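You operate a simulated robot arm through the tools that you are given. There is no shell and no other tool.

Carry out the task below with a simulated robot arm. There is one attempt and no reset: what you move stays moved.

TASK
Flush the push cock into the black cup, then fill the orange jar to about its line.
Fine: flush till oil follows the water; spill nothing; leave the jar under the cock.

It is judged by the outcome, as a careful person would: the job done as asked, and still so three seconds after it is handed in. It fails if anything else is knocked over, pushed out of place, dropped, spilled or broken.

THE ROBOT
A 7-joint arm with a two-finger parallel gripper, fixed in place. Base frame: the origin is at the foot of the arm, x ahead of it, y to its left, z up; the work surface is at about z = 700. Readings come in mm, degrees, newtons and seconds.
With the tool pointing down near the work surface it reaches from about 100 to 660 mm from the base axis. Its first joint turns from -66.0 to 66.0 degrees. Payload 1.57 kg.
Tool frame: the origin (TCP) lies between the finger pads and is the grasp point; the fingertips stand 30 mm ahead of it; z points along the fingers, y is the line along which they close. Largest opening 80 mm; finger width 17, thickness 12; the body of the gripper, 40 by 82 mm, starts 80 mm behind the TCP.
Orientation is that of the tool frame in the base frame, as a unit quaternion [x, y, z, w]. With the fingers straight down and closing along the base's y, the tool's x points along the base's -x, its y along +y and its z along -z.

THE INTERFACE
- The arm moves only by the tool move_arm. Its argument "steps" is a list of rows, each a list of 6 numbers: the shift along the base's x, y, z in mm, then the turn, a rotation vector about the base's x, y, z in degrees. In form: [[dx, dy, dz, rx, ry, rz], ...]. A call has 1 to 20 rows; each row shifts and turns the commanded pose from where the row before left it. "gripper" is the opening, from 0 (shut) to 1 (fully open), set as the call begins (left out, the last holds). A row lasts 0.2 s, in which the tool goes at most 50 mm and 8.6 degrees; a call with a longer step from one row to the next is refused whole, and so is a gripper value outside its range. A pose out of reach is approached as far as the arm can. The call stops where the force on the tool passes 40 N (or 10 N more than at its start, if that is more) or the arm is blocked; 0.2 s more then pass. The fingers move at their own pace (about 72 mm/s each) and stop on an object; they squeeze with about 33 N. The grip force told is the motor's: it shows also when the fingers shut on nothing. Time passes only in rows, and 0.2 s behind the last, so rows that do not move let the fingers close. It gives the time, the measured TCP pose, the force on the tool (base axes), the opening and the grip force at its end, in the units of the frame above (readings bear some noise), with the torque about the TCP (base axes, N m) and any sound that the robot's microphone picked up, and new pictures: "pictures" is both (left out), scene, wrist or none.
- Cameras (640 x 400 px; columns grow to the right, rows downward): "scene" is fixed at [50.8, 424.1, 1431.4]; the picture's right is [-0.84, -0.54, 0.00], its down [-0.27, 0.43, -0.86] and it looks along [0.47, -0.73, -0.51] (base axes); focal length 324 px, centre (320, 200). "wrist" rides on the gripper at [72, -7, -122] in the tool frame; the picture's right is [0.09, 1.00, 0.00], its down [-0.84, 0.08, -0.54] and it looks along [-0.54, 0.05, 0.84] (tool axes); focal length 238 px, centre (320, 200). There is no depth. A picture from a camera that has moved, and an enlarged one, comes with that camera's place and axes in the base frame and with its lens.
- inspect(camera, box): a new picture of the part [left, top, right, bottom] of that camera's present view, enlarged. The clock stands still meanwhile.
- close_job(): hands the job in; it is judged then, once.

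Places have to be worked out from the pictures, the camera data and where the tool is seen. Open the gripper and draw the arm clear of the work before you hand the job in, unless the task says otherwise.

The tools are called after "Call:" by a JSON object that holds its "api" and its "payload". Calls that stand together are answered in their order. move_arm: Moves the arm, as the interface text tells. Its arguments: {"type":"object","properties":{"steps":{"type":"array"},"gripper":{"type":"number"},"pictures":{"type":"string","enum":["both","scene","wrist","none"]}},"required":["steps"]} The other tools are called the same way: inspect (camera, box) takes an enlarged picture of a part of a camera's view; close_job () hands the job in.

At the start:

```text
time_s: 0.0
eef_pos: [281.4, -263.3, 1218.1]
tool_rot: [0.001, 1.0, 0.0, 0.0]
force: [-0.5, -1.0, 0.4]
torque: [0.0, 0.01, 0.0]
width: 79.9
gripper_force: 0.0
```

scene: 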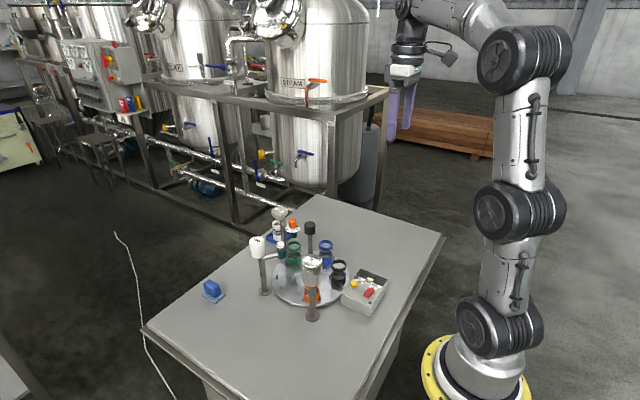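
wrist: 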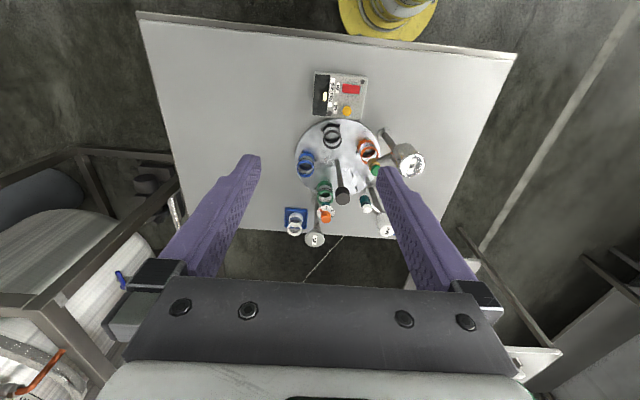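

I'll start by looking closely at the bench in both cameras before moving anything.

Call:
{"api": "inspect", "payload": {"camera": "scene", "box": [190, 190, 410, 330]}}

Call:
{"api": "inspect", "payload": {"camera": "wrist", "box": [250, 50, 450, 260]}}

```text
2.86 times, centred on (300, 260) of scene
camera zoom: at [50.8, 424.1, 1431.4], right [-0.84, -0.54, 0.0], down [-0.27, 0.43, -0.86], along [0.47, -0.73, -0.51], focal length 925 px, centre (377, 29)
```

zoom: 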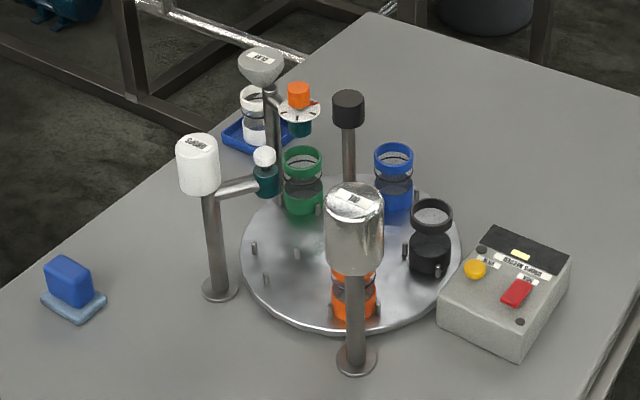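

```text
1.90 times, centred on (350, 155) of wrist
camera zoom: at [208.2, -270.1, 1340.4], right [-0.09, 1.0, 0.0], down [0.84, 0.08, 0.54], along [0.54, 0.05, -0.84], focal length 454 px, centre (263, 286)
```

zoom: 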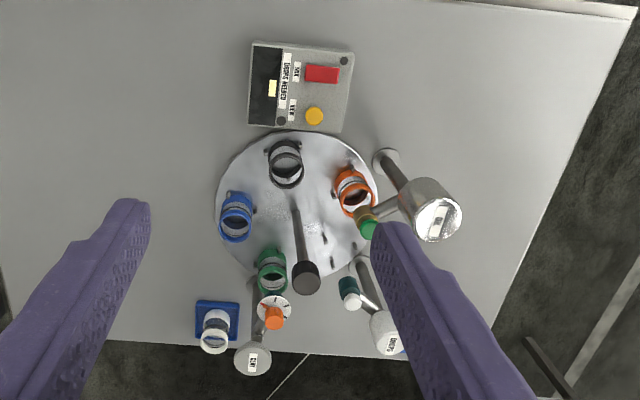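

The bench holds a turntable with coloured vessels, three posts with tanks and cocks, and a control box. I'll zoom in on the labels and mechanisms next.

Call:
{"api": "inspect", "payload": {"camera": "scene", "box": [340, 262, 395, 318]}}

Call:
{"api": "inspect", "payload": {"camera": "scene", "box": [245, 225, 295, 270]}}

Call:
{"api": "inspect", "payload": {"camera": "scene", "box": [265, 200, 325, 245]}}

Call:
{"api": "inspect", "payload": {"camera": "scene", "box": [290, 245, 350, 325]}}

Call:
{"api": "inspect", "payload": {"camera": "wrist", "box": [305, 65, 375, 125]}}

Call:
{"api": "inspect", "payload": {"camera": "wrist", "box": [290, 110, 430, 200]}}

Call:
{"api": "inspect", "payload": {"camera": "wrist", "box": [280, 170, 410, 250]}}

```text
7.14 times, centred on (368, 290) of scene
camera zoom: at [50.8, 424.1, 1431.4], right [-0.84, -0.54, 0.0], down [-0.27, 0.43, -0.86], along [0.47, -0.73, -0.51], focal length 2313 px, centre (-19, -443)
```

zoom: 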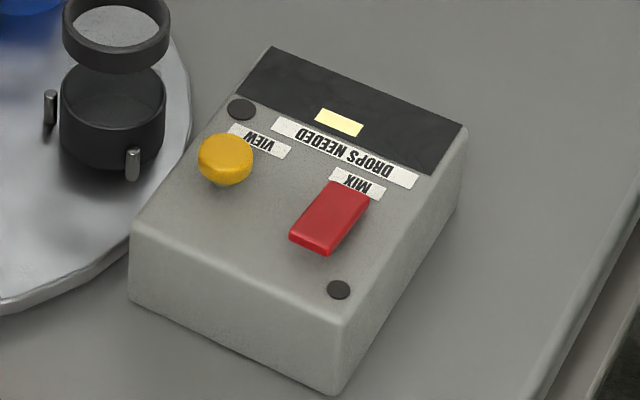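

```text
8.89 times, centred on (270, 248) of scene
camera zoom: at [50.8, 424.1, 1431.4], right [-0.84, -0.54, 0.0], down [-0.27, 0.43, -0.86], along [0.47, -0.73, -0.51], focal length 2878 px, centre (764, -222)
```

zoom: 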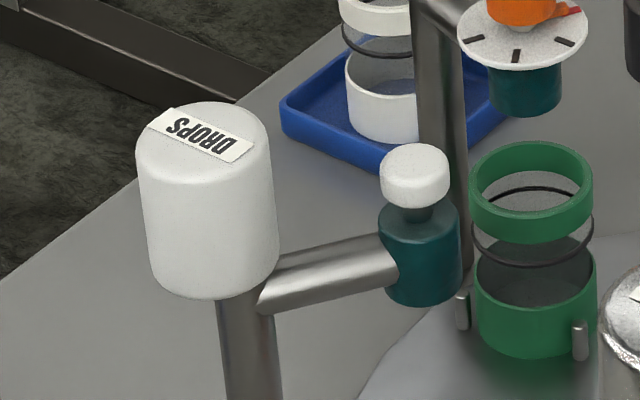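

```text
8.89 times, centred on (295, 222) of scene
camera zoom: at [50.8, 424.1, 1431.4], right [-0.84, -0.54, 0.0], down [-0.27, 0.43, -0.86], along [0.47, -0.73, -0.51], focal length 2878 px, centre (542, 0)
```

zoom: 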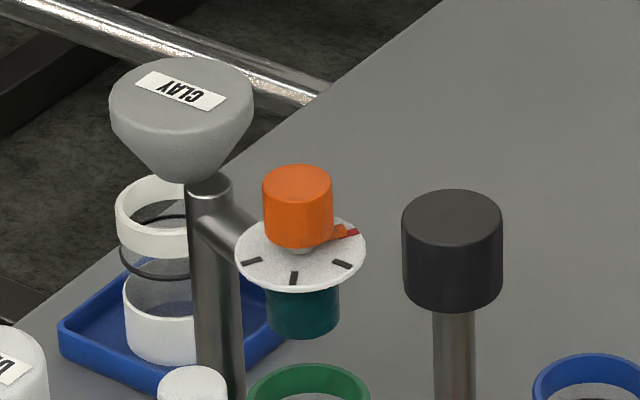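

```text
5.00 times, centred on (320, 285) of scene
camera zoom: at [50.8, 424.1, 1431.4], right [-0.84, -0.54, 0.0], down [-0.27, 0.43, -0.86], along [0.47, -0.73, -0.51], focal length 1619 px, centre (320, -225)
```

zoom: 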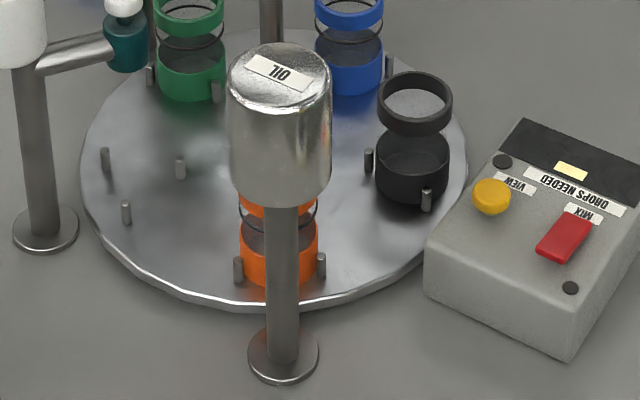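

```text
6.67 times, centred on (340, 95) of wrist
camera zoom: at [208.2, -270.1, 1340.4], right [-0.09, 1.0, 0.0], down [0.84, 0.08, 0.54], along [0.54, 0.05, -0.84], focal length 1589 px, centre (187, 900)
```

zoom: 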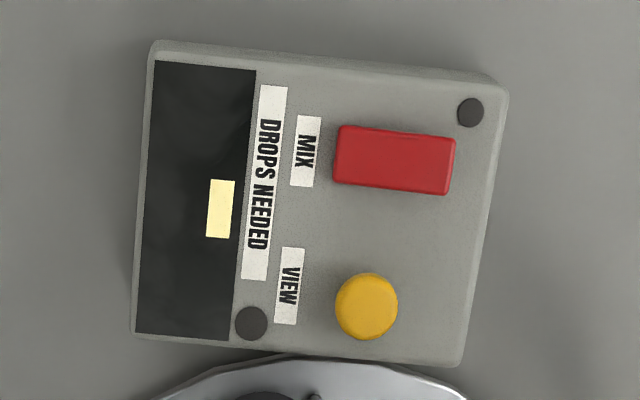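

```text
4.44 times, centred on (360, 155) of wrist
camera zoom: at [208.2, -270.1, 1340.4], right [-0.09, 1.0, 0.0], down [0.84, 0.08, 0.54], along [0.54, 0.05, -0.84], focal length 1059 px, centre (142, 400)
```

zoom: 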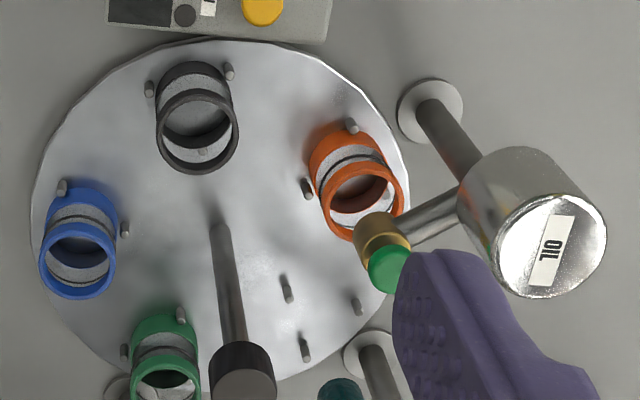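

```text
4.92 times, centred on (345, 210) of wrist
camera zoom: at [208.2, -270.1, 1340.4], right [-0.09, 1.0, 0.0], down [0.84, 0.08, 0.54], along [0.54, 0.05, -0.84], focal length 1173 px, centre (197, 151)
```

zoom: 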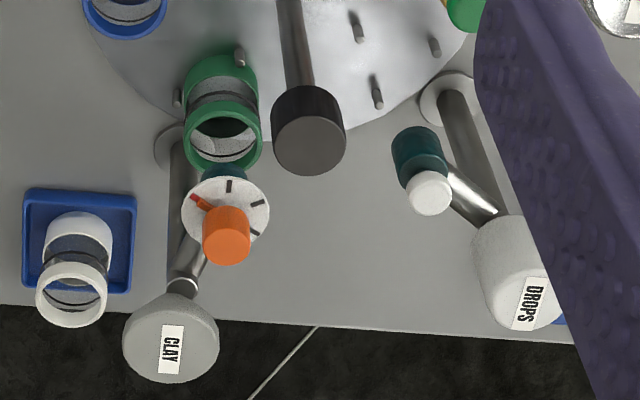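

The oil tank has a brass cock with a green push cap, which currently sits above the orange jar. The turntable has a central black knob at about (467,-198). I'll move in above the bench for a closer wrist view.

Call:
{"api": "move_arm", "payload": {"steps": [[6, 18, -22, 0, 0, 0], [6, 18, -22, 0, 0, 0], [6, 18, -22, 0, 0, 0], [6, 18, -22, 0, 0, 0], [6, 18, -22, 0, 0, 0], [6, 18, -22, 0, 0, 0], [6, 18, -22, 0, 0, 0], [6, 18, -22, 0, 0, 0], [0, 0, 0, 0, 0, 0]], "gripper": 1}}

```text
time_s: 2.0
eef_pos: [330.4, -117.6, 1042.1]
tool_rot: [0.001, 1.0, 0.0, 0.0]
force: [0.0, -0.5, -0.4]
torque: [-0.02, 0.02, 0.04]
width: 79.9
gripper_force: 0.0
camera wrist: at [257.1, -125.5, 1164.2], right [-0.09, 1.0, 0.0], down [0.84, 0.08, 0.54], along [0.54, 0.05, -0.84], focal length 238 px, centre (320, 200)
```

scene: 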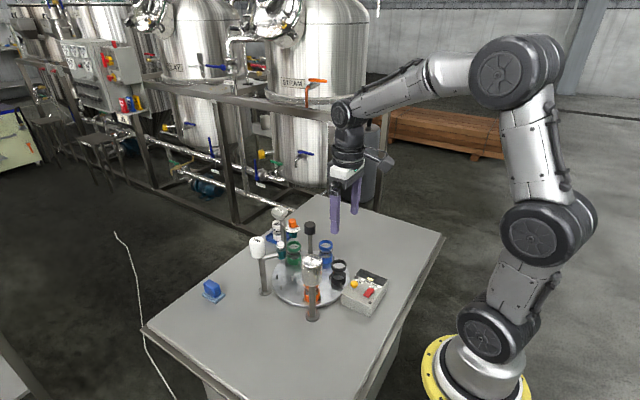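
wrist: 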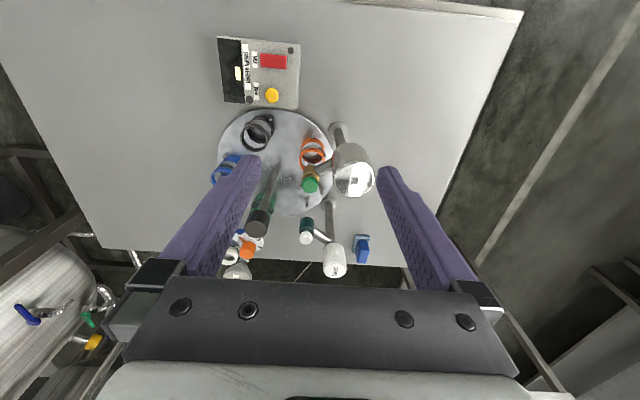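

Call:
{"api": "inspect", "payload": {"camera": "wrist", "box": [205, 90, 385, 210]}}

Call:
{"api": "inspect", "payload": {"camera": "wrist", "box": [285, 125, 385, 200]}}

Call:
{"api": "inspect", "payload": {"camera": "scene", "box": [260, 235, 360, 325]}}

```text
3.33 times, centred on (295, 150) of wrist
camera zoom: at [257.1, -125.5, 1164.2], right [-0.09, 1.0, 0.0], down [0.84, 0.08, 0.54], along [0.54, 0.05, -0.84], focal length 794 px, centre (403, 367)
```

zoom: 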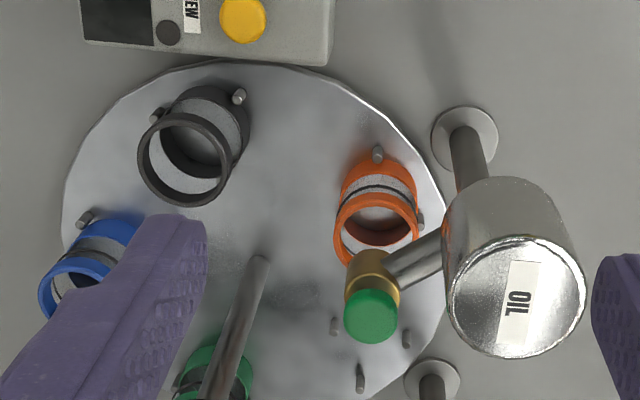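

```text
5.33 times, centred on (335, 162) of wrist
camera zoom: at [257.1, -125.5, 1164.2], right [-0.09, 1.0, 0.0], down [0.84, 0.08, 0.54], along [0.54, 0.05, -0.84], focal length 1271 px, centre (240, 400)
```

zoom: 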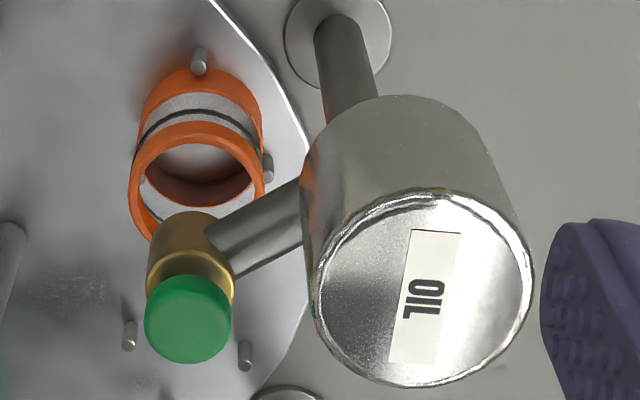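

```text
4.44 times, centred on (310, 280) of scene
camera zoom: at [50.8, 424.1, 1431.4], right [-0.84, -0.54, 0.0], down [-0.27, 0.43, -0.86], along [0.47, -0.73, -0.51], focal length 1439 px, centre (364, -156)
```

zoom: 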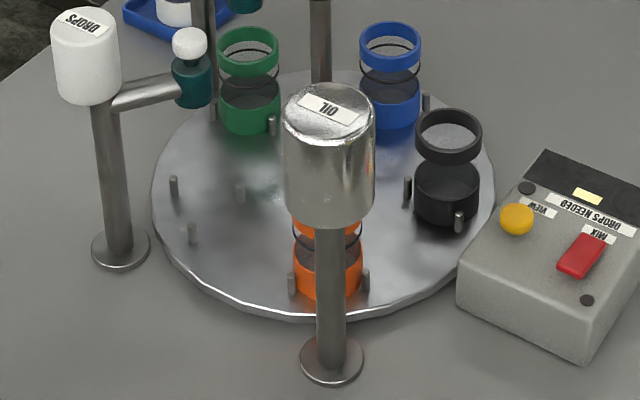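

Triangulating from the two wrist views puts the green cap top at about (429.5,-124,858) and the knob top at about (475,-196,903). I'll go above the knob to check its place before gripping it.

Call:
{"api": "move_arm", "payload": {"steps": [[18, -10, 0, 0, 0, 0], [18, -10, 0, 0, 0, 0], [18, -10, 0, 0, 0, 0], [18, -10, 0, 0, 0, 0], [18, -10, 0, 0, 0, 0], [18, -10, 0, 0, 0, 0], [18, -9, -10, 0, 0, 0], [18, -9, -20, 0, 0, 0], [0, 0, 0, 0, 0, 0]], "gripper": 1}}

```text
time_s: 4.0
eef_pos: [473.4, -197.2, 1013.1]
tool_rot: [0.001, 1.0, 0.0, 0.0]
force: [-0.7, -0.5, -0.5]
torque: [0.0, -0.02, 0.0]
width: 80.1
gripper_force: 0.0
camera wrist: at [400.9, -204.2, 1134.5], right [-0.09, 1.0, 0.0], down [0.84, 0.08, 0.54], along [0.54, 0.05, -0.84], focal length 238 px, centre (320, 200)
```

scene: 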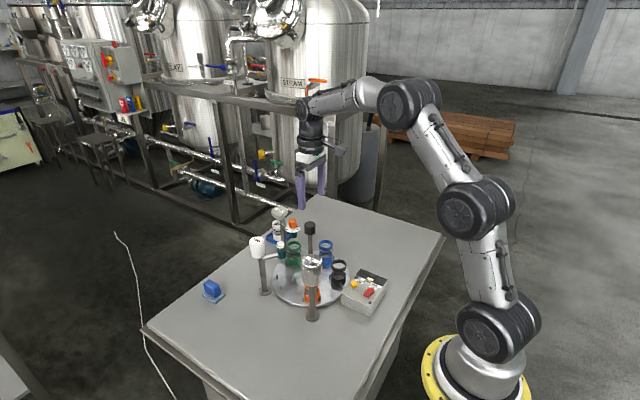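
wrist: 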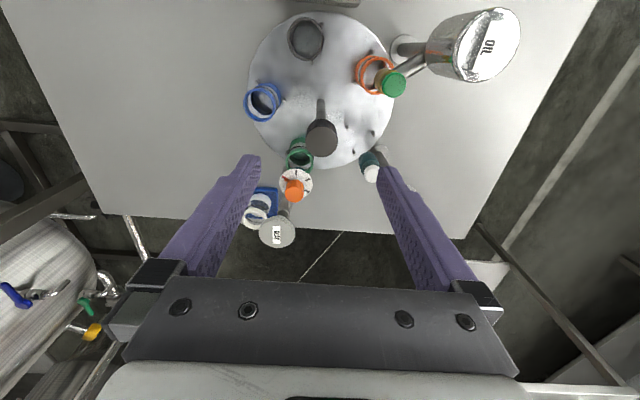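

Call:
{"api": "inspect", "payload": {"camera": "wrist", "box": [235, 5, 415, 215]}}

Call:
{"api": "inspect", "payload": {"camera": "scene", "box": [245, 150, 365, 325]}}

```text
1.90 times, centred on (325, 110) of wrist
camera zoom: at [400.9, -204.2, 1134.5], right [-0.09, 1.0, 0.0], down [0.84, 0.08, 0.54], along [0.54, 0.05, -0.84], focal length 454 px, centre (310, 371)
```

zoom: 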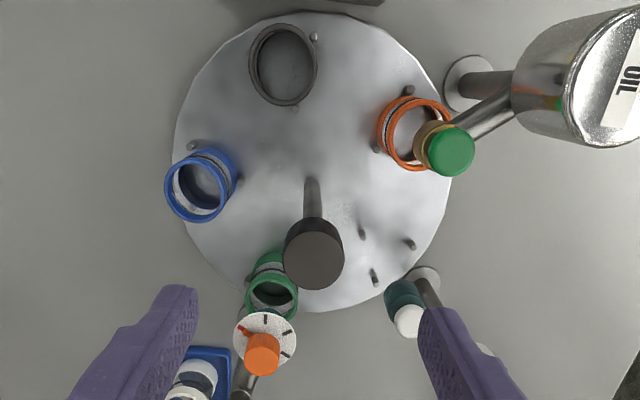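

```text
2.29 times, centred on (305, 238) of scene
camera zoom: at [50.8, 424.1, 1431.4], right [-0.84, -0.54, 0.0], down [-0.27, 0.43, -0.86], along [0.47, -0.73, -0.51], focal length 740 px, centre (354, 114)
```

zoom: 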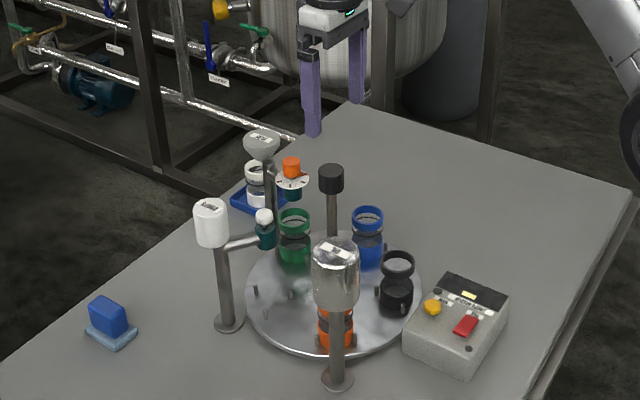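

The disc, post and knob views agree on a centre of (477,-195.5), with the knob spanning z of about 883 to 910. The stations are 72° apart, so turning the table -72° puts the black cup under the oil cock. I'll pre-yaw the gripper +36° above the knob and descend partway.

Call:
{"api": "move_arm", "payload": {"steps": [[1.8, 0.8, -6, 0, 0, 7.2], [1.8, 0.9, -6, 0, 0, 7.2], [0, 0, -6, 0, 0, 7.2], [0, 0, -6, 0, 0, 7.2], [0, 0, -6, 0, 0, 7.2], [0, 0, -10, 0, 0, 0], [0, 0, -10, 0, 0, 0], [0, 0, 0, 0, 0, 0]], "gripper": 1}}

```text
time_s: 5.8
eef_pos: [476.1, -195.9, 961.8]
tool_rot: [-0.31, 0.951, 0.0, 0.0]
force: [1.1, 0.2, 0.1]
torque: [0.0, -0.02, 0.0]
width: 79.9
gripper_force: 0.0
camera wrist: at [421.5, -243.5, 1084.3], right [-0.66, 0.75, 0.0], down [0.63, 0.55, 0.54], along [0.41, 0.36, -0.84], focal length 238 px, centre (320, 200)
```

scene: 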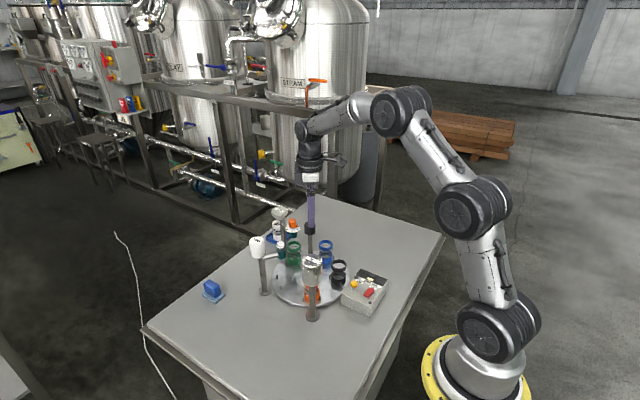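
wrist: 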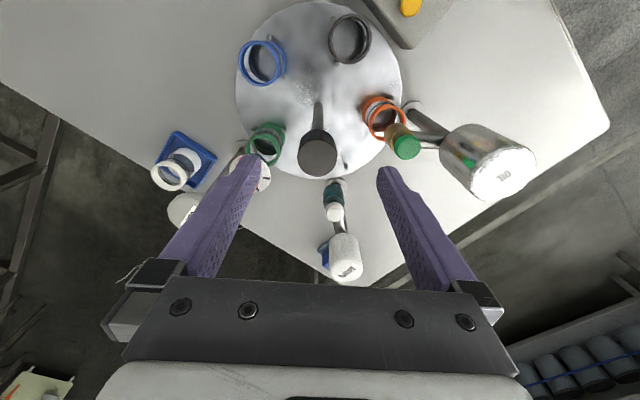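

The knob is centred between the fingers. I'll descend 64 mm so the pads straddle it.

Call:
{"api": "move_arm", "payload": {"steps": [[0.5, 0.2, -10, 0, 0, 0], [0, 0, -10, 0, 0, 0], [0, 0, -10, 0, 0, 0], [0, 0, -10, 0, 0, 0], [0, 0, -10, 0, 0, 0], [0, 0, -8, 0, 0, 0], [0, 0, -6, 0, 0, 0], [0, 0, 0, 0, 0, 0]], "gripper": 1}}

```text
time_s: 7.6
eef_pos: [477.7, -194.9, 898.6]
tool_rot: [-0.309, 0.951, 0.001, 0.0]
force: [-0.4, 0.7, 0.8]
torque: [0.0, -0.04, -0.02]
width: 80.3
gripper_force: 0.0
camera wrist: at [421.8, -243.2, 1020.1], right [-0.66, 0.75, 0.0], down [0.63, 0.55, 0.54], along [0.41, 0.36, -0.84], focal length 238 px, centre (320, 200)
```

scene: 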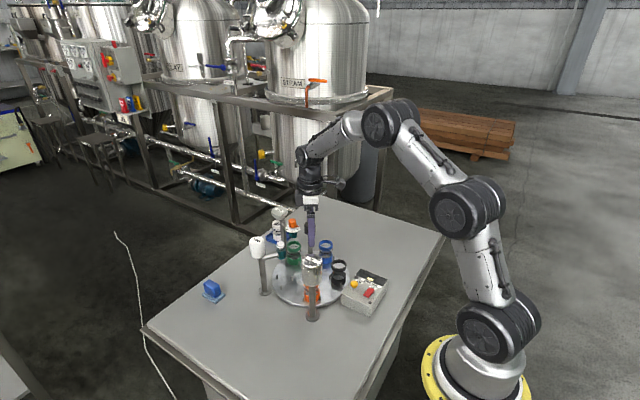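
wrist: 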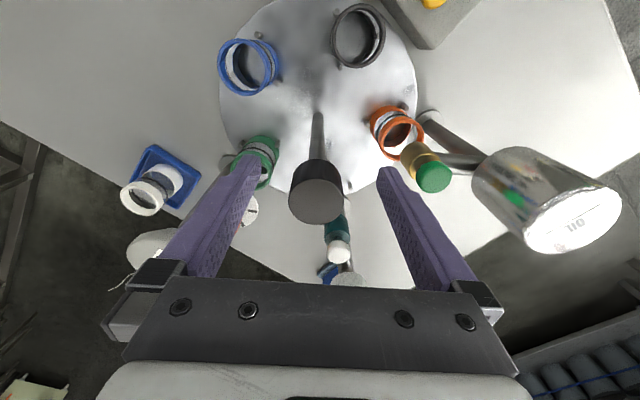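

The knob is at (478,-196), right at the TCP. I'll close the fingers on it.

Call:
{"api": "move_arm", "payload": {"steps": [[0, 0, 0, 0, 0, 0], [0, 0, 0, 0, 0, 0], [0, 0, 0, 0, 0, 0], [0, 0, 0, 0, 0, 0]], "gripper": 0}}

```text
time_s: 8.6
eef_pos: [476.9, -196.2, 899.2]
tool_rot: [-0.308, 0.951, -0.002, 0.001]
force: [11.0, -15.3, -6.3]
torque: [0.39, 0.09, -0.04]
width: 31.1
gripper_force: 39.3
camera wrist: at [422.5, -244.4, 1020.7], right [-0.66, 0.75, 0.0], down [0.63, 0.55, 0.54], along [0.41, 0.36, -0.84], focal length 238 px, centre (320, 200)
```

scene: 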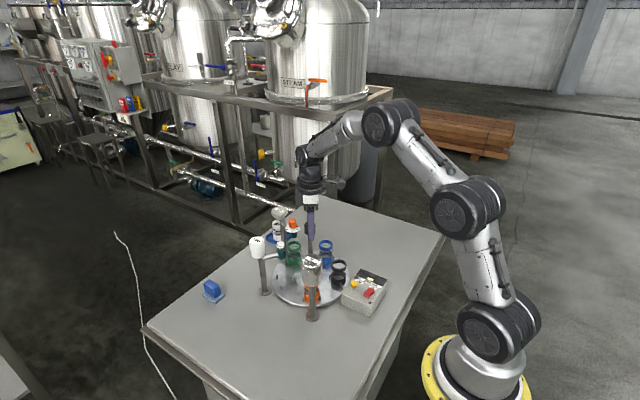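
wrist: 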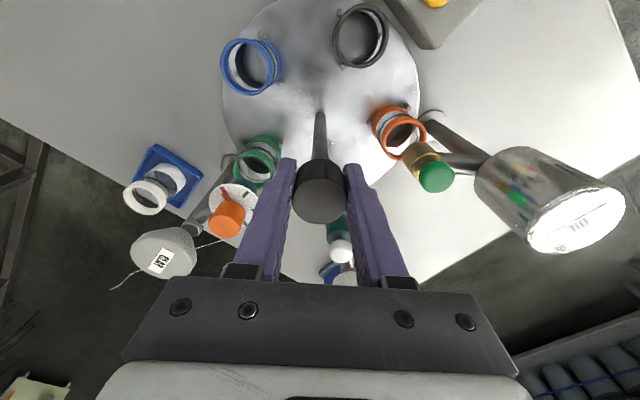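

The knob is gripped at 31 mm. The side force of about 19 N means I'm 1 to 2 mm off its axis, so I'll ease that out and begin a small turn to feel the table's resistance.

Call:
{"api": "move_arm", "payload": {"steps": [[0.8, -1.1, 0, 0, 0, 0], [0, 0, 0, 0, 0, -1.5], [0, 0, 0, 0, 0, -2.5], [0, 0, 0, 0, 0, -2], [0, 0, 0, 0, 0, 0]], "gripper": 0}}

```text
time_s: 9.8
eef_pos: [477.7, -197.0, 899.3]
tool_rot: [-0.258, 0.966, 0.0, 0.001]
force: [3.6, -10.7, 1.8]
torque: [0.41, -0.14, 0.01]
width: 31.0
gripper_force: 39.7
camera wrist: at [418.0, -238.5, 1020.8], right [-0.58, 0.82, 0.0], down [0.69, 0.48, 0.54], along [0.44, 0.31, -0.84], focal length 238 px, centre (320, 200)
```

scene: 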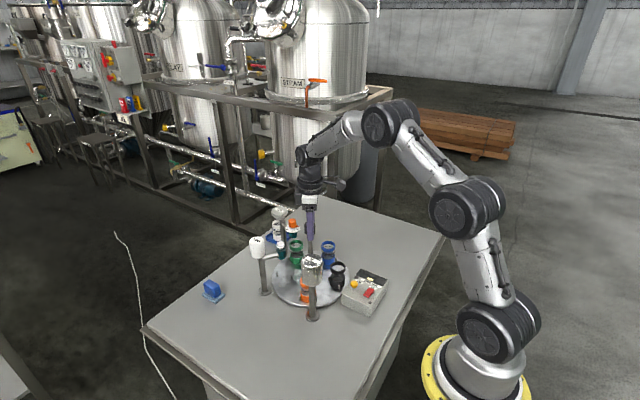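
wrist: 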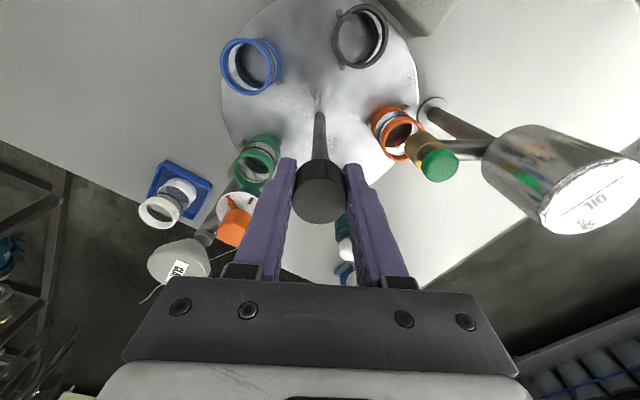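

The table follows the knob with almost no torque. I'll continue the turn smoothly for half the remaining angle, easing the side force.

Call:
{"api": "move_arm", "payload": {"steps": [[0.2, -0.6, 0, 0, 0, -2], [0, 0, 0, 0, 0, -4], [0, 0, 0, 0, 0, -5], [0, 0, 0, 0, 0, -5], [0, 0, 0, 0, 0, -5], [0, 0, 0, 0, 0, -5], [0, 0, 0, 0, 0, -4], [0, 0, 0, 0, 0, -3], [0, 0, 0, 0, 0, 0]], "gripper": 0}}

```text
time_s: 11.8
eef_pos: [478.2, -195.6, 898.7]
tool_rot: [0.027, 1.0, 0.001, 0.0]
force: [-1.6, 20.8, 15.0]
torque: [-0.06, 0.66, 0.1]
width: 31.1
gripper_force: 39.7
camera wrist: at [405.1, -198.4, 1020.8], right [-0.04, 1.0, 0.0], down [0.84, 0.03, 0.54], along [0.54, 0.02, -0.84], focal length 238 px, centre (320, 200)
```

scene: 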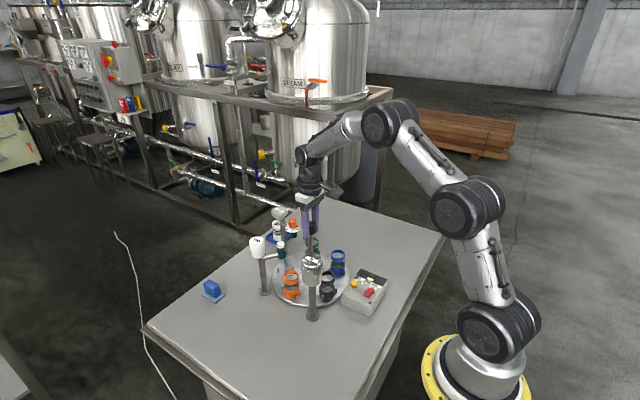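
wrist: 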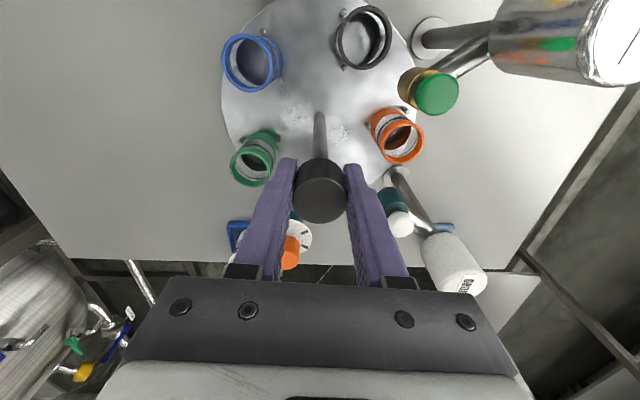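

The turn is halfway, with the jars riding steadily, and I now see a 20 N push in +y and 15 N in +z. I'll relax those with a small shift and turn the remaining 33°.

Call:
{"api": "move_arm", "payload": {"steps": [[0, 1.5, 1, 0, 0, 0], [0, 0, 0, 0, 0, -2], [0, 0, 0, 0, 0, -4], [0, 0, 0, 0, 0, -5], [0, 0, 0, 0, 0, -5], [0, 0, 0, 0, 0, -5], [0, 0, 0, 0, 0, -5], [0, 0, 0, 0, 0, -4], [0, 0, 0, 0, 0, -3], [0, 0, 0, 0, 0, 0]], "gripper": 0}}

```text
time_s: 14.0
eef_pos: [478.0, -193.8, 899.2]
tool_rot: [0.31, 0.951, 0.0, -0.001]
force: [11.0, 21.8, -7.7]
torque: [-0.48, 0.2, 0.01]
width: 30.8
gripper_force: 40.0
camera wrist: at [415.7, -157.4, 1020.8], right [0.51, 0.86, 0.0], down [0.72, -0.43, 0.54], along [0.47, -0.28, -0.84], focal length 238 px, centre (320, 200)
```

scene: 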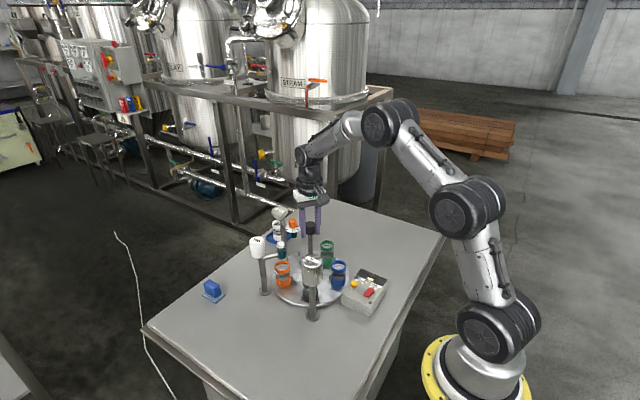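
wrist: 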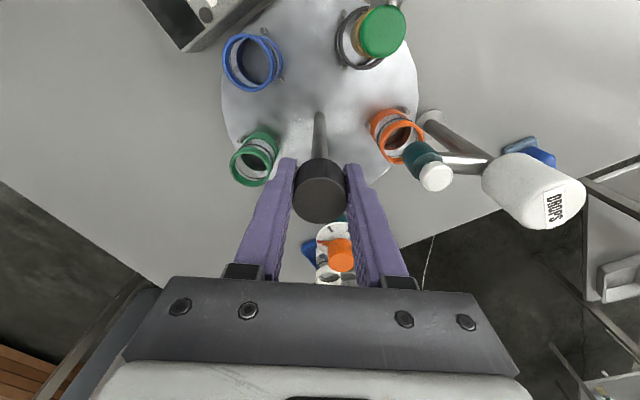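

The tool yaw reads -36°, so the full 72° is done and the black cup sits beneath the green-capped cock. I'll check the alignment enlarged before releasing.

Call:
{"api": "inspect", "payload": {"camera": "wrist", "box": [300, 0, 460, 200]}}

Call:
{"api": "inspect", "payload": {"camera": "scene", "box": [260, 235, 360, 325]}}

```text
2.00 times, centred on (380, 100) of wrist
camera zoom: at [415.7, -157.4, 1020.8], right [0.51, 0.86, 0.0], down [0.72, -0.43, 0.54], along [0.47, -0.28, -0.84], focal length 477 px, centre (200, 400)
```

zoom: 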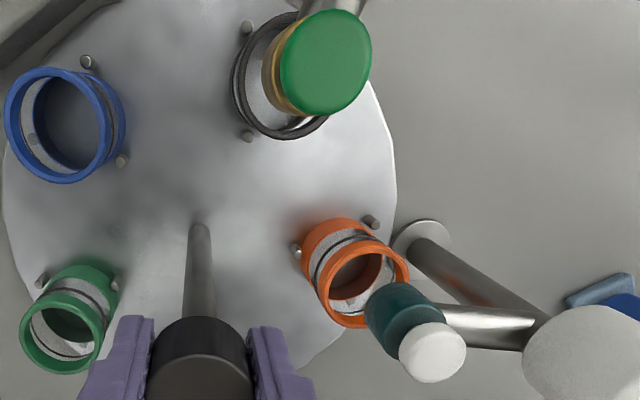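

```text
4.44 times, centred on (310, 280) of scene
camera zoom: at [51.2, 424.6, 1431.2], right [-0.84, -0.54, 0.0], down [-0.27, 0.43, -0.86], along [0.47, -0.73, -0.51], focal length 1439 px, centre (364, -156)
```

zoom: 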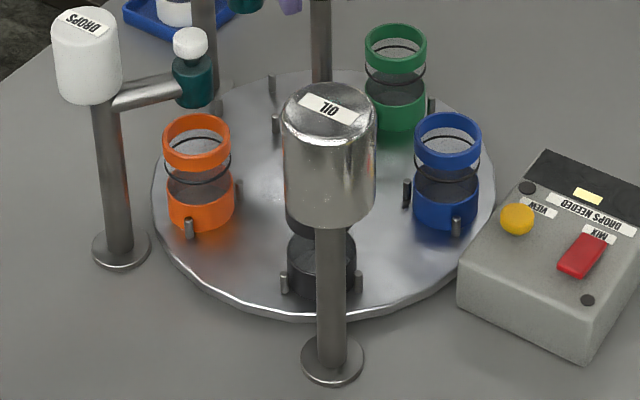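

From this view the cap sits at (428.5,-123.6) and the black cup centre at about (432.5,-121), which is roughly 3° too far. I'll turn back +2.5° while relaxing the side load.

Call:
{"api": "move_arm", "payload": {"steps": [[0.7, 1.4, -0.3, 0, 0, 0], [0, 0, 0, 0, 0, 0.8], [0, 0, 0, 0, 0, 1], [0, 0, 0, 0, 0, 0.7], [0, 0, 0, 0, 0, 0], [0, 0, 0, 0, 0, 0]], "gripper": 0}}

Call:
{"api": "inspect", "payload": {"camera": "wrist", "box": [300, 0, 460, 200]}}

Call:
{"api": "inspect", "payload": {"camera": "scene", "box": [260, 235, 360, 325]}}

```text
time_s: 15.4
eef_pos: [477.0, -193.1, 898.2]
tool_rot: [0.288, 0.958, 0.0, -0.001]
force: [8.3, 11.1, -10.5]
torque: [0.56, 0.3, 0.04]
width: 30.8
gripper_force: 39.9
camera wrist: at [414.3, -160.1, 1020.9], right [0.47, 0.88, 0.0], down [0.74, -0.4, 0.54], along [0.48, -0.26, -0.84], focal length 238 px, centre (320, 200)
```

scene: 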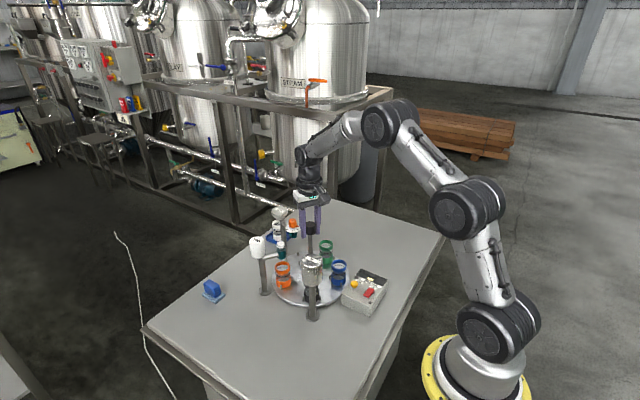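
wrist: 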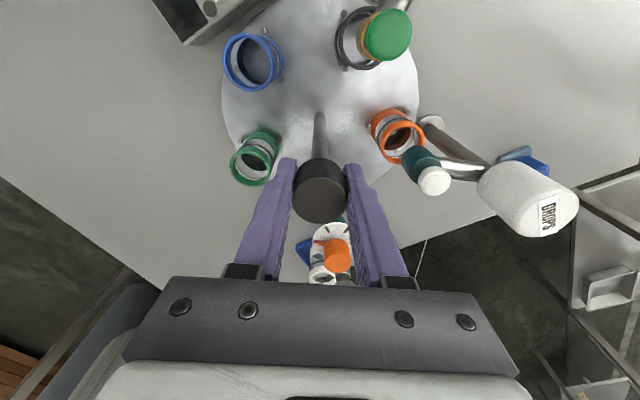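

```text
2.00 times, centred on (380, 100) of wrist
camera zoom: at [414.3, -160.1, 1020.9], right [0.47, 0.88, 0.0], down [0.74, -0.4, 0.54], along [0.48, -0.26, -0.84], focal length 477 px, centre (200, 400)
```

zoom: 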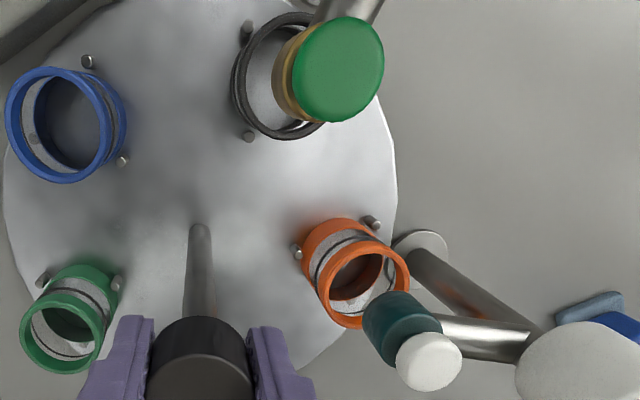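

```text
4.44 times, centred on (310, 280) of scene
camera zoom: at [51.2, 424.3, 1431.3], right [-0.84, -0.54, 0.0], down [-0.27, 0.43, -0.86], along [0.47, -0.73, -0.51], focal length 1439 px, centre (364, -156)
```

zoom: 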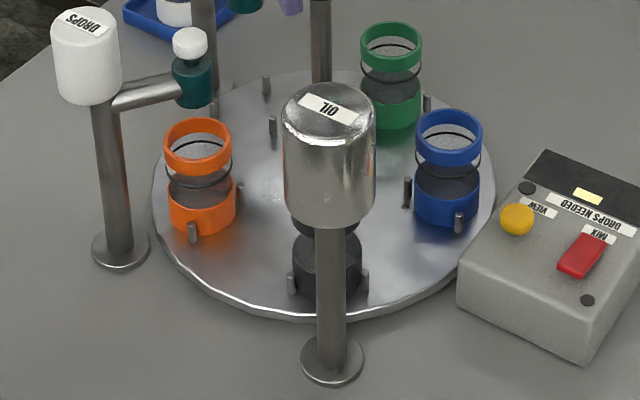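

The station now matches the original one: the pegs and cup base sit at the same pixels as the orange jar's did. I'll release the knob and rise straight up.

Call:
{"api": "move_arm", "payload": {"steps": [[0, 0, 0, 0, 0, 0], [0, 0, 0, 0, 0, 0], [0, 0, 0, 0, 0, 0], [0, 0, 15, 0, 0, 0], [0, 0, 25, 0, 0, 0], [0, 0, 30, 0, 0, 0], [0, 0, 30, 0, 0, 0], [0, 0, 0, 0, 0, 0]], "gripper": 0.65}}

Call:
{"api": "inspect", "payload": {"camera": "scene", "box": [260, 235, 360, 325]}}

Call:
{"api": "inspect", "payload": {"camera": "wrist", "box": [300, 0, 460, 200]}}

```text
time_s: 17.2
eef_pos: [477.2, -194.3, 998.3]
tool_rot: [0.29, 0.957, 0.0, 0.0]
force: [0.6, -0.1, 0.6]
torque: [0.01, 0.03, 0.01]
width: 52.0
gripper_force: 0.1
camera wrist: at [413.7, -160.4, 1120.6], right [0.47, 0.88, 0.0], down [0.74, -0.4, 0.54], along [0.48, -0.26, -0.84], focal length 238 px, centre (320, 200)
```

scene: 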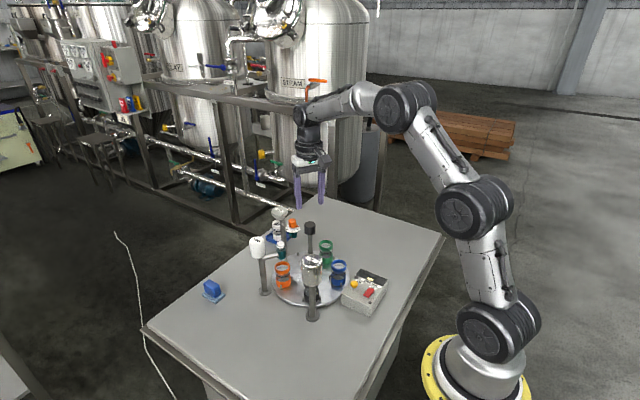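
wrist: 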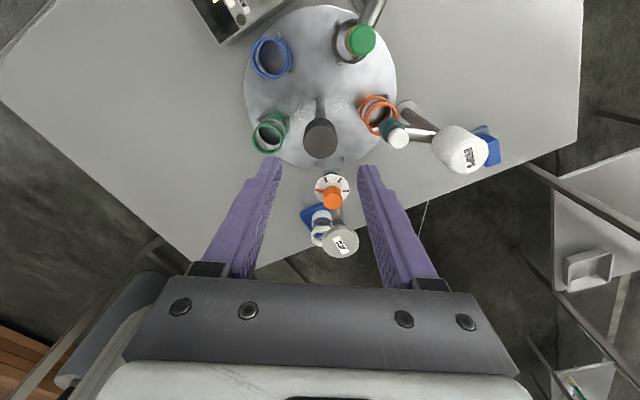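

```text
4.44 times, centred on (310, 280) of scene
camera zoom: at [50.8, 424.1, 1431.4], right [-0.84, -0.54, 0.0], down [-0.27, 0.43, -0.86], along [0.47, -0.73, -0.51], focal length 1439 px, centre (364, -156)
```

zoom: 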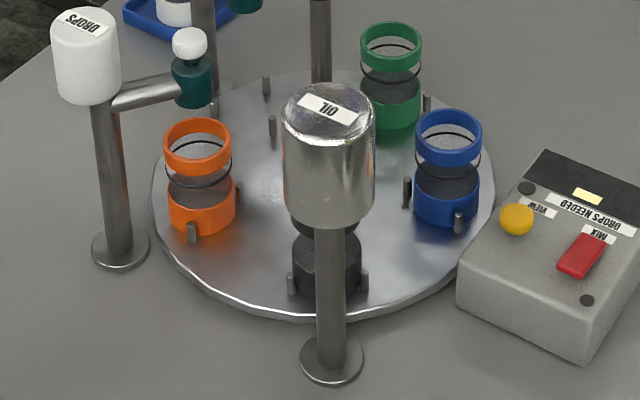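

```text
2.00 times, centred on (380, 100) of wrist
camera zoom: at [413.7, -160.4, 1120.6], right [0.47, 0.88, 0.0], down [0.74, -0.4, 0.54], along [0.48, -0.26, -0.84], focal length 477 px, centre (200, 400)
```

zoom: 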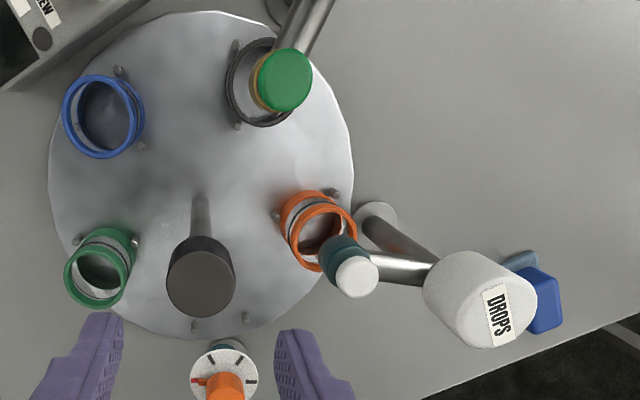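

The table stayed put when released. To press the cap with a good view of the stream and cup, I'll shut the fingers, yaw to +30°, tilt 35° so the camera looks in from the side, and hover above the cap.

Call:
{"api": "move_arm", "payload": {"steps": [[-7.1, 8.1, 0, 0, 0, 7.95], [-7.1, 8.1, 0, 0, 0, 7.95], [-7.1, 8.1, 0, 0, 0, 7.95], [-7.1, 8.1, 0, 0, 0, 7.95], [-7.1, 8.1, 0, 0, 0, 7.95], [-7.1, 8.1, 0, 0, 0, 7.95], [-7.1, 8.1, 0, 0, 0, 7.95], [-7.1, 8.1, 0, 0, 0, 7.95], [0, 0, -6, 3.5, -6.06, 0], [0, 0, -6, 3.5, -6.06, 0], [0, 0, -6, 3.5, -6.06, 0], [0, 0, -6, 3.5, -6.06, 0], [0, 0, -6, 3.5, -6.06, 0], [0, 0, -10, 0, 0, 0], [0, 0, -10, 0, 0, 0], [0, 0, 0, 0, 0, 0]], "gripper": 0}}

```text
time_s: 20.6
eef_pos: [421.8, -129.4, 948.1]
tool_rot: [-0.246, 0.921, 0.077, 0.291]
force: [0.2, 0.2, 0.0]
torque: [-0.01, -0.02, 0.04]
width: 0.0
gripper_force: 21.2
camera wrist: at [312.7, -199.9, 1007.7], right [-0.56, 0.82, -0.05], down [0.29, 0.26, 0.92], along [0.78, 0.51, -0.38], focal length 238 px, centre (320, 200)
```

scene: 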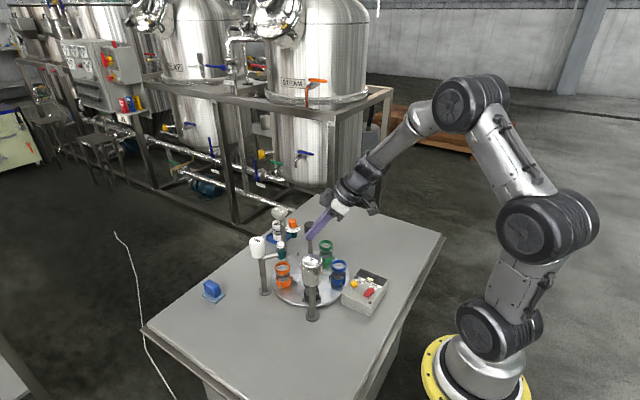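
wrist: 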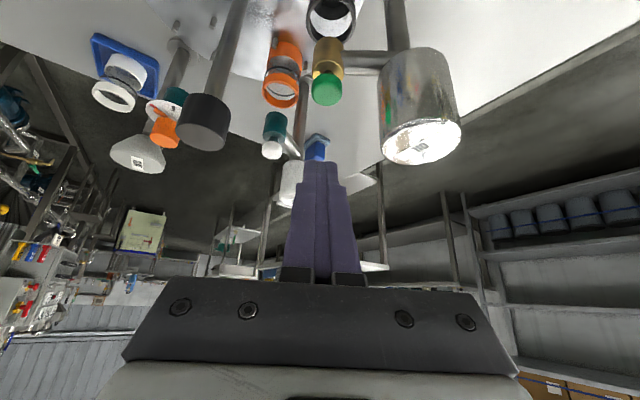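

The hover is good: the cock and black cup are visible at the top of the (inverted) wrist view. I'll descend to about 10 mm above the expected contact height.

Call:
{"api": "move_arm", "payload": {"steps": [[-0.3, 0, -10, 0, 0, 0], [-0.3, 0, -10, 0, 0, 0], [-0.4, 0, -10, 0, 0, 0], [0, 0, -8, 0, 0, 0], [0, 0, -6, 0, 0, 0], [0, 0, -4, 0, 0, 0], [0, 0, 0, 0, 0, 0]], "gripper": 0}}

Call:
{"api": "inspect", "payload": {"camera": "wrist", "box": [240, 0, 440, 170]}}

Call:
{"api": "inspect", "payload": {"camera": "scene", "box": [270, 190, 370, 320]}}

```text
time_s: 22.2
eef_pos: [419.9, -129.1, 900.8]
tool_rot: [-0.248, 0.921, 0.077, 0.29]
force: [0.1, 0.5, -0.2]
torque: [-0.01, -0.01, -0.01]
width: 0.0
gripper_force: 21.2
camera wrist: at [311.8, -200.0, 959.7], right [-0.56, 0.82, -0.05], down [0.29, 0.26, 0.92], along [0.78, 0.51, -0.38], focal length 238 px, centre (320, 200)
```

scene: 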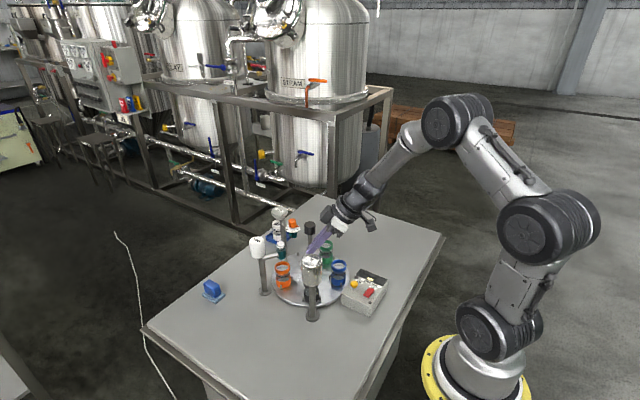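
wrist: 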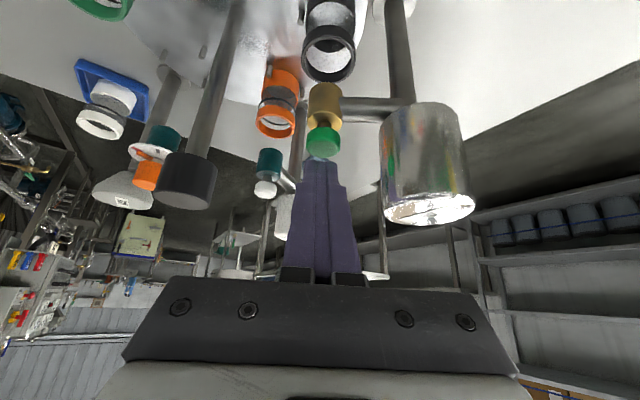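

```text
2.35 times, centred on (340, 85) of wrist
camera zoom: at [311.8, -200.0, 959.7], right [-0.56, 0.82, -0.05], down [0.29, 0.26, 0.92], along [0.78, 0.51, -0.38], focal length 561 px, centre (273, 471)
```

zoom: 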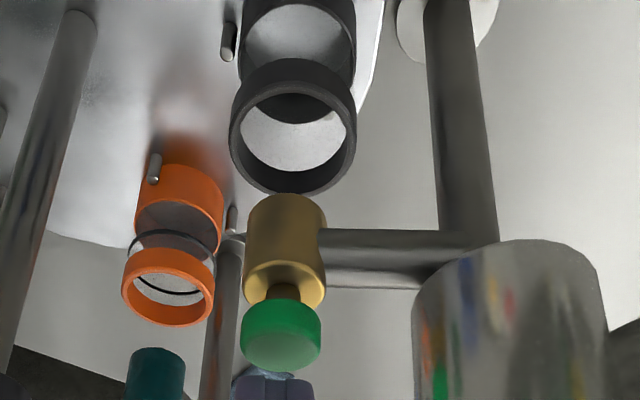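

```text
3.08 times, centred on (320, 255) of scene
camera zoom: at [50.8, 424.1, 1431.4], right [-0.84, -0.54, 0.0], down [-0.27, 0.43, -0.86], along [0.47, -0.73, -0.51], focal length 996 px, centre (320, 31)
```

zoom: 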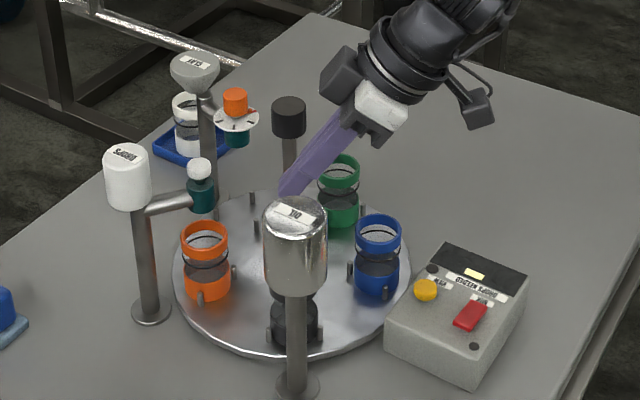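

Cup and cock outlet line up well: the predicted axis falls within about 1 mm of the cup centre. I'll lower gently to find contact with the cap.

Call:
{"api": "move_arm", "payload": {"steps": [[0, 0, -4, 0, 0, 0], [0, 0, -3, 0, 0, 0], [0, 0, -2, 0, 0, 0], [0, 0, -1, 0, 0, 0], [0, 0, -1, 0, 0, 0]], "gripper": 0, "pictures": "wrist"}}

```text
time_s: 23.4
eef_pos: [421.3, -127.9, 889.7]
tool_rot: [-0.247, 0.921, 0.077, 0.291]
force: [0.2, -0.2, 2.3]
torque: [0.0, -0.03, -0.03]
width: 0.1
gripper_force: 21.3
camera wrist: at [311.8, -199.7, 948.7], right [-0.56, 0.82, -0.05], down [0.28, 0.26, 0.92], along [0.78, 0.51, -0.38], focal length 238 px, centre (320, 200)
```

wrist: 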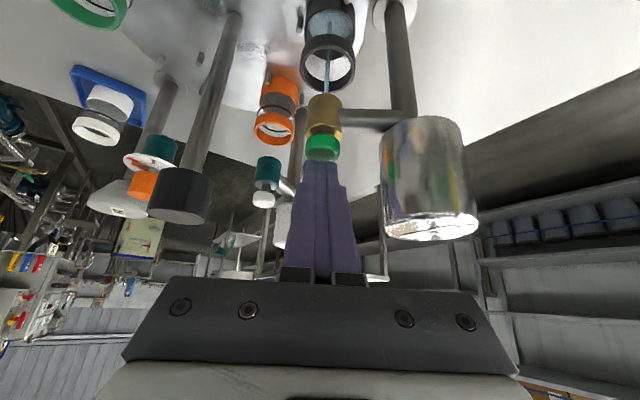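

The cap is already pressed lightly (2.3 N) and a bluish water stream is falling into the cup. Here is a close look at it.

Call:
{"api": "inspect", "payload": {"camera": "wrist", "box": [270, 0, 390, 170]}}

```text
2.35 times, centred on (330, 85) of wrist
camera zoom: at [311.8, -199.7, 948.7], right [-0.56, 0.82, -0.05], down [0.28, 0.26, 0.92], along [0.78, 0.51, -0.38], focal length 561 px, centre (296, 471)
```

zoom: 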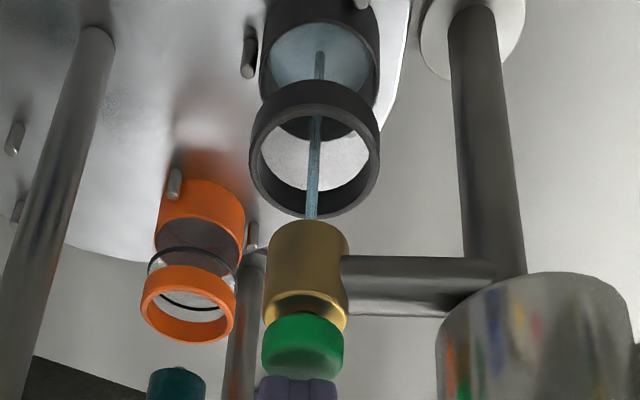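

The stream falls cleanly into the cup. I'll hold this press briefly and look again at the stream colour and level.

Call:
{"api": "move_arm", "payload": {"steps": [[0, 0, 0, 0, 0, 0], [0, 0, 0, 0, 0, 0]], "gripper": 0, "pictures": "wrist"}}

Call:
{"api": "inspect", "payload": {"camera": "wrist", "box": [270, 0, 390, 170]}}

```text
time_s: 24.0
eef_pos: [421.3, -128.4, 889.6]
tool_rot: [-0.247, 0.921, 0.077, 0.291]
force: [0.6, -0.7, 2.2]
torque: [-0.01, -0.04, 0.0]
width: 0.0
gripper_force: 21.5
camera wrist: at [311.7, -199.6, 948.5], right [-0.56, 0.82, -0.05], down [0.29, 0.26, 0.92], along [0.78, 0.51, -0.38], focal length 238 px, centre (320, 200)
```

wrist: 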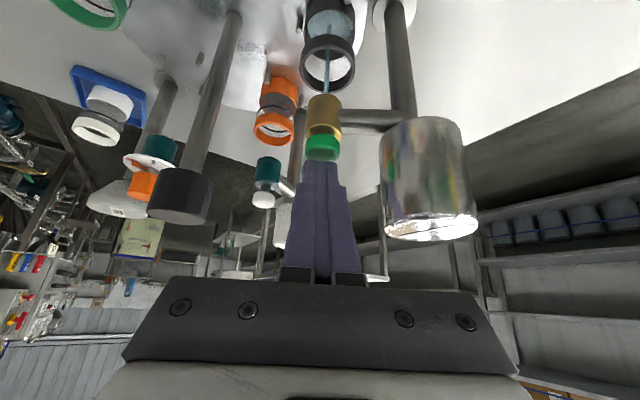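

```text
2.35 times, centred on (330, 85) of wrist
camera zoom: at [311.7, -199.6, 948.5], right [-0.56, 0.82, -0.05], down [0.29, 0.26, 0.92], along [0.78, 0.51, -0.38], focal length 561 px, centre (296, 471)
```

zoom: 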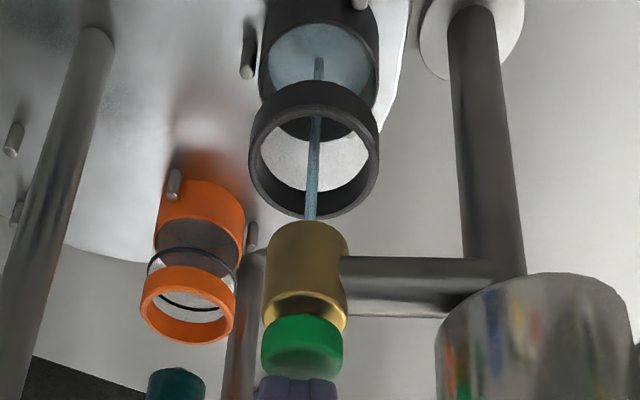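

Still water, and the level rises slowly. I'll hold for about another second.

Call:
{"api": "move_arm", "payload": {"steps": [[0, 0, 0, 0, 0, 0], [0, 0, 0, 0, 0, 0], [0, 0, 0, 0, 0, 0], [0, 0, 0, 0, 0, 0]], "gripper": 0, "pictures": "none"}}

Call:
{"api": "inspect", "payload": {"camera": "wrist", "box": [270, 0, 390, 170]}}

```text
time_s: 25.0
eef_pos: [420.6, -129.3, 890.2]
tool_rot: [-0.248, 0.921, 0.078, 0.291]
force: [0.9, -0.1, 3.2]
torque: [0.0, -0.03, 0.01]
width: 0.0
gripper_force: 21.2
```

```text
2.35 times, centred on (330, 85) of wrist
camera zoom: at [311.7, -199.6, 948.5], right [-0.56, 0.82, -0.05], down [0.29, 0.26, 0.92], along [0.78, 0.51, -0.38], focal length 561 px, centre (296, 471)
```

zoom: 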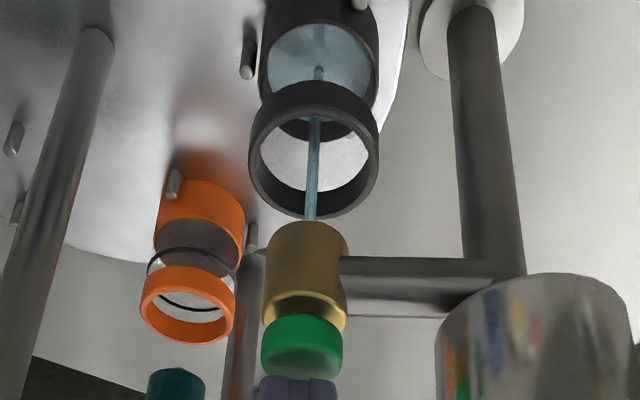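

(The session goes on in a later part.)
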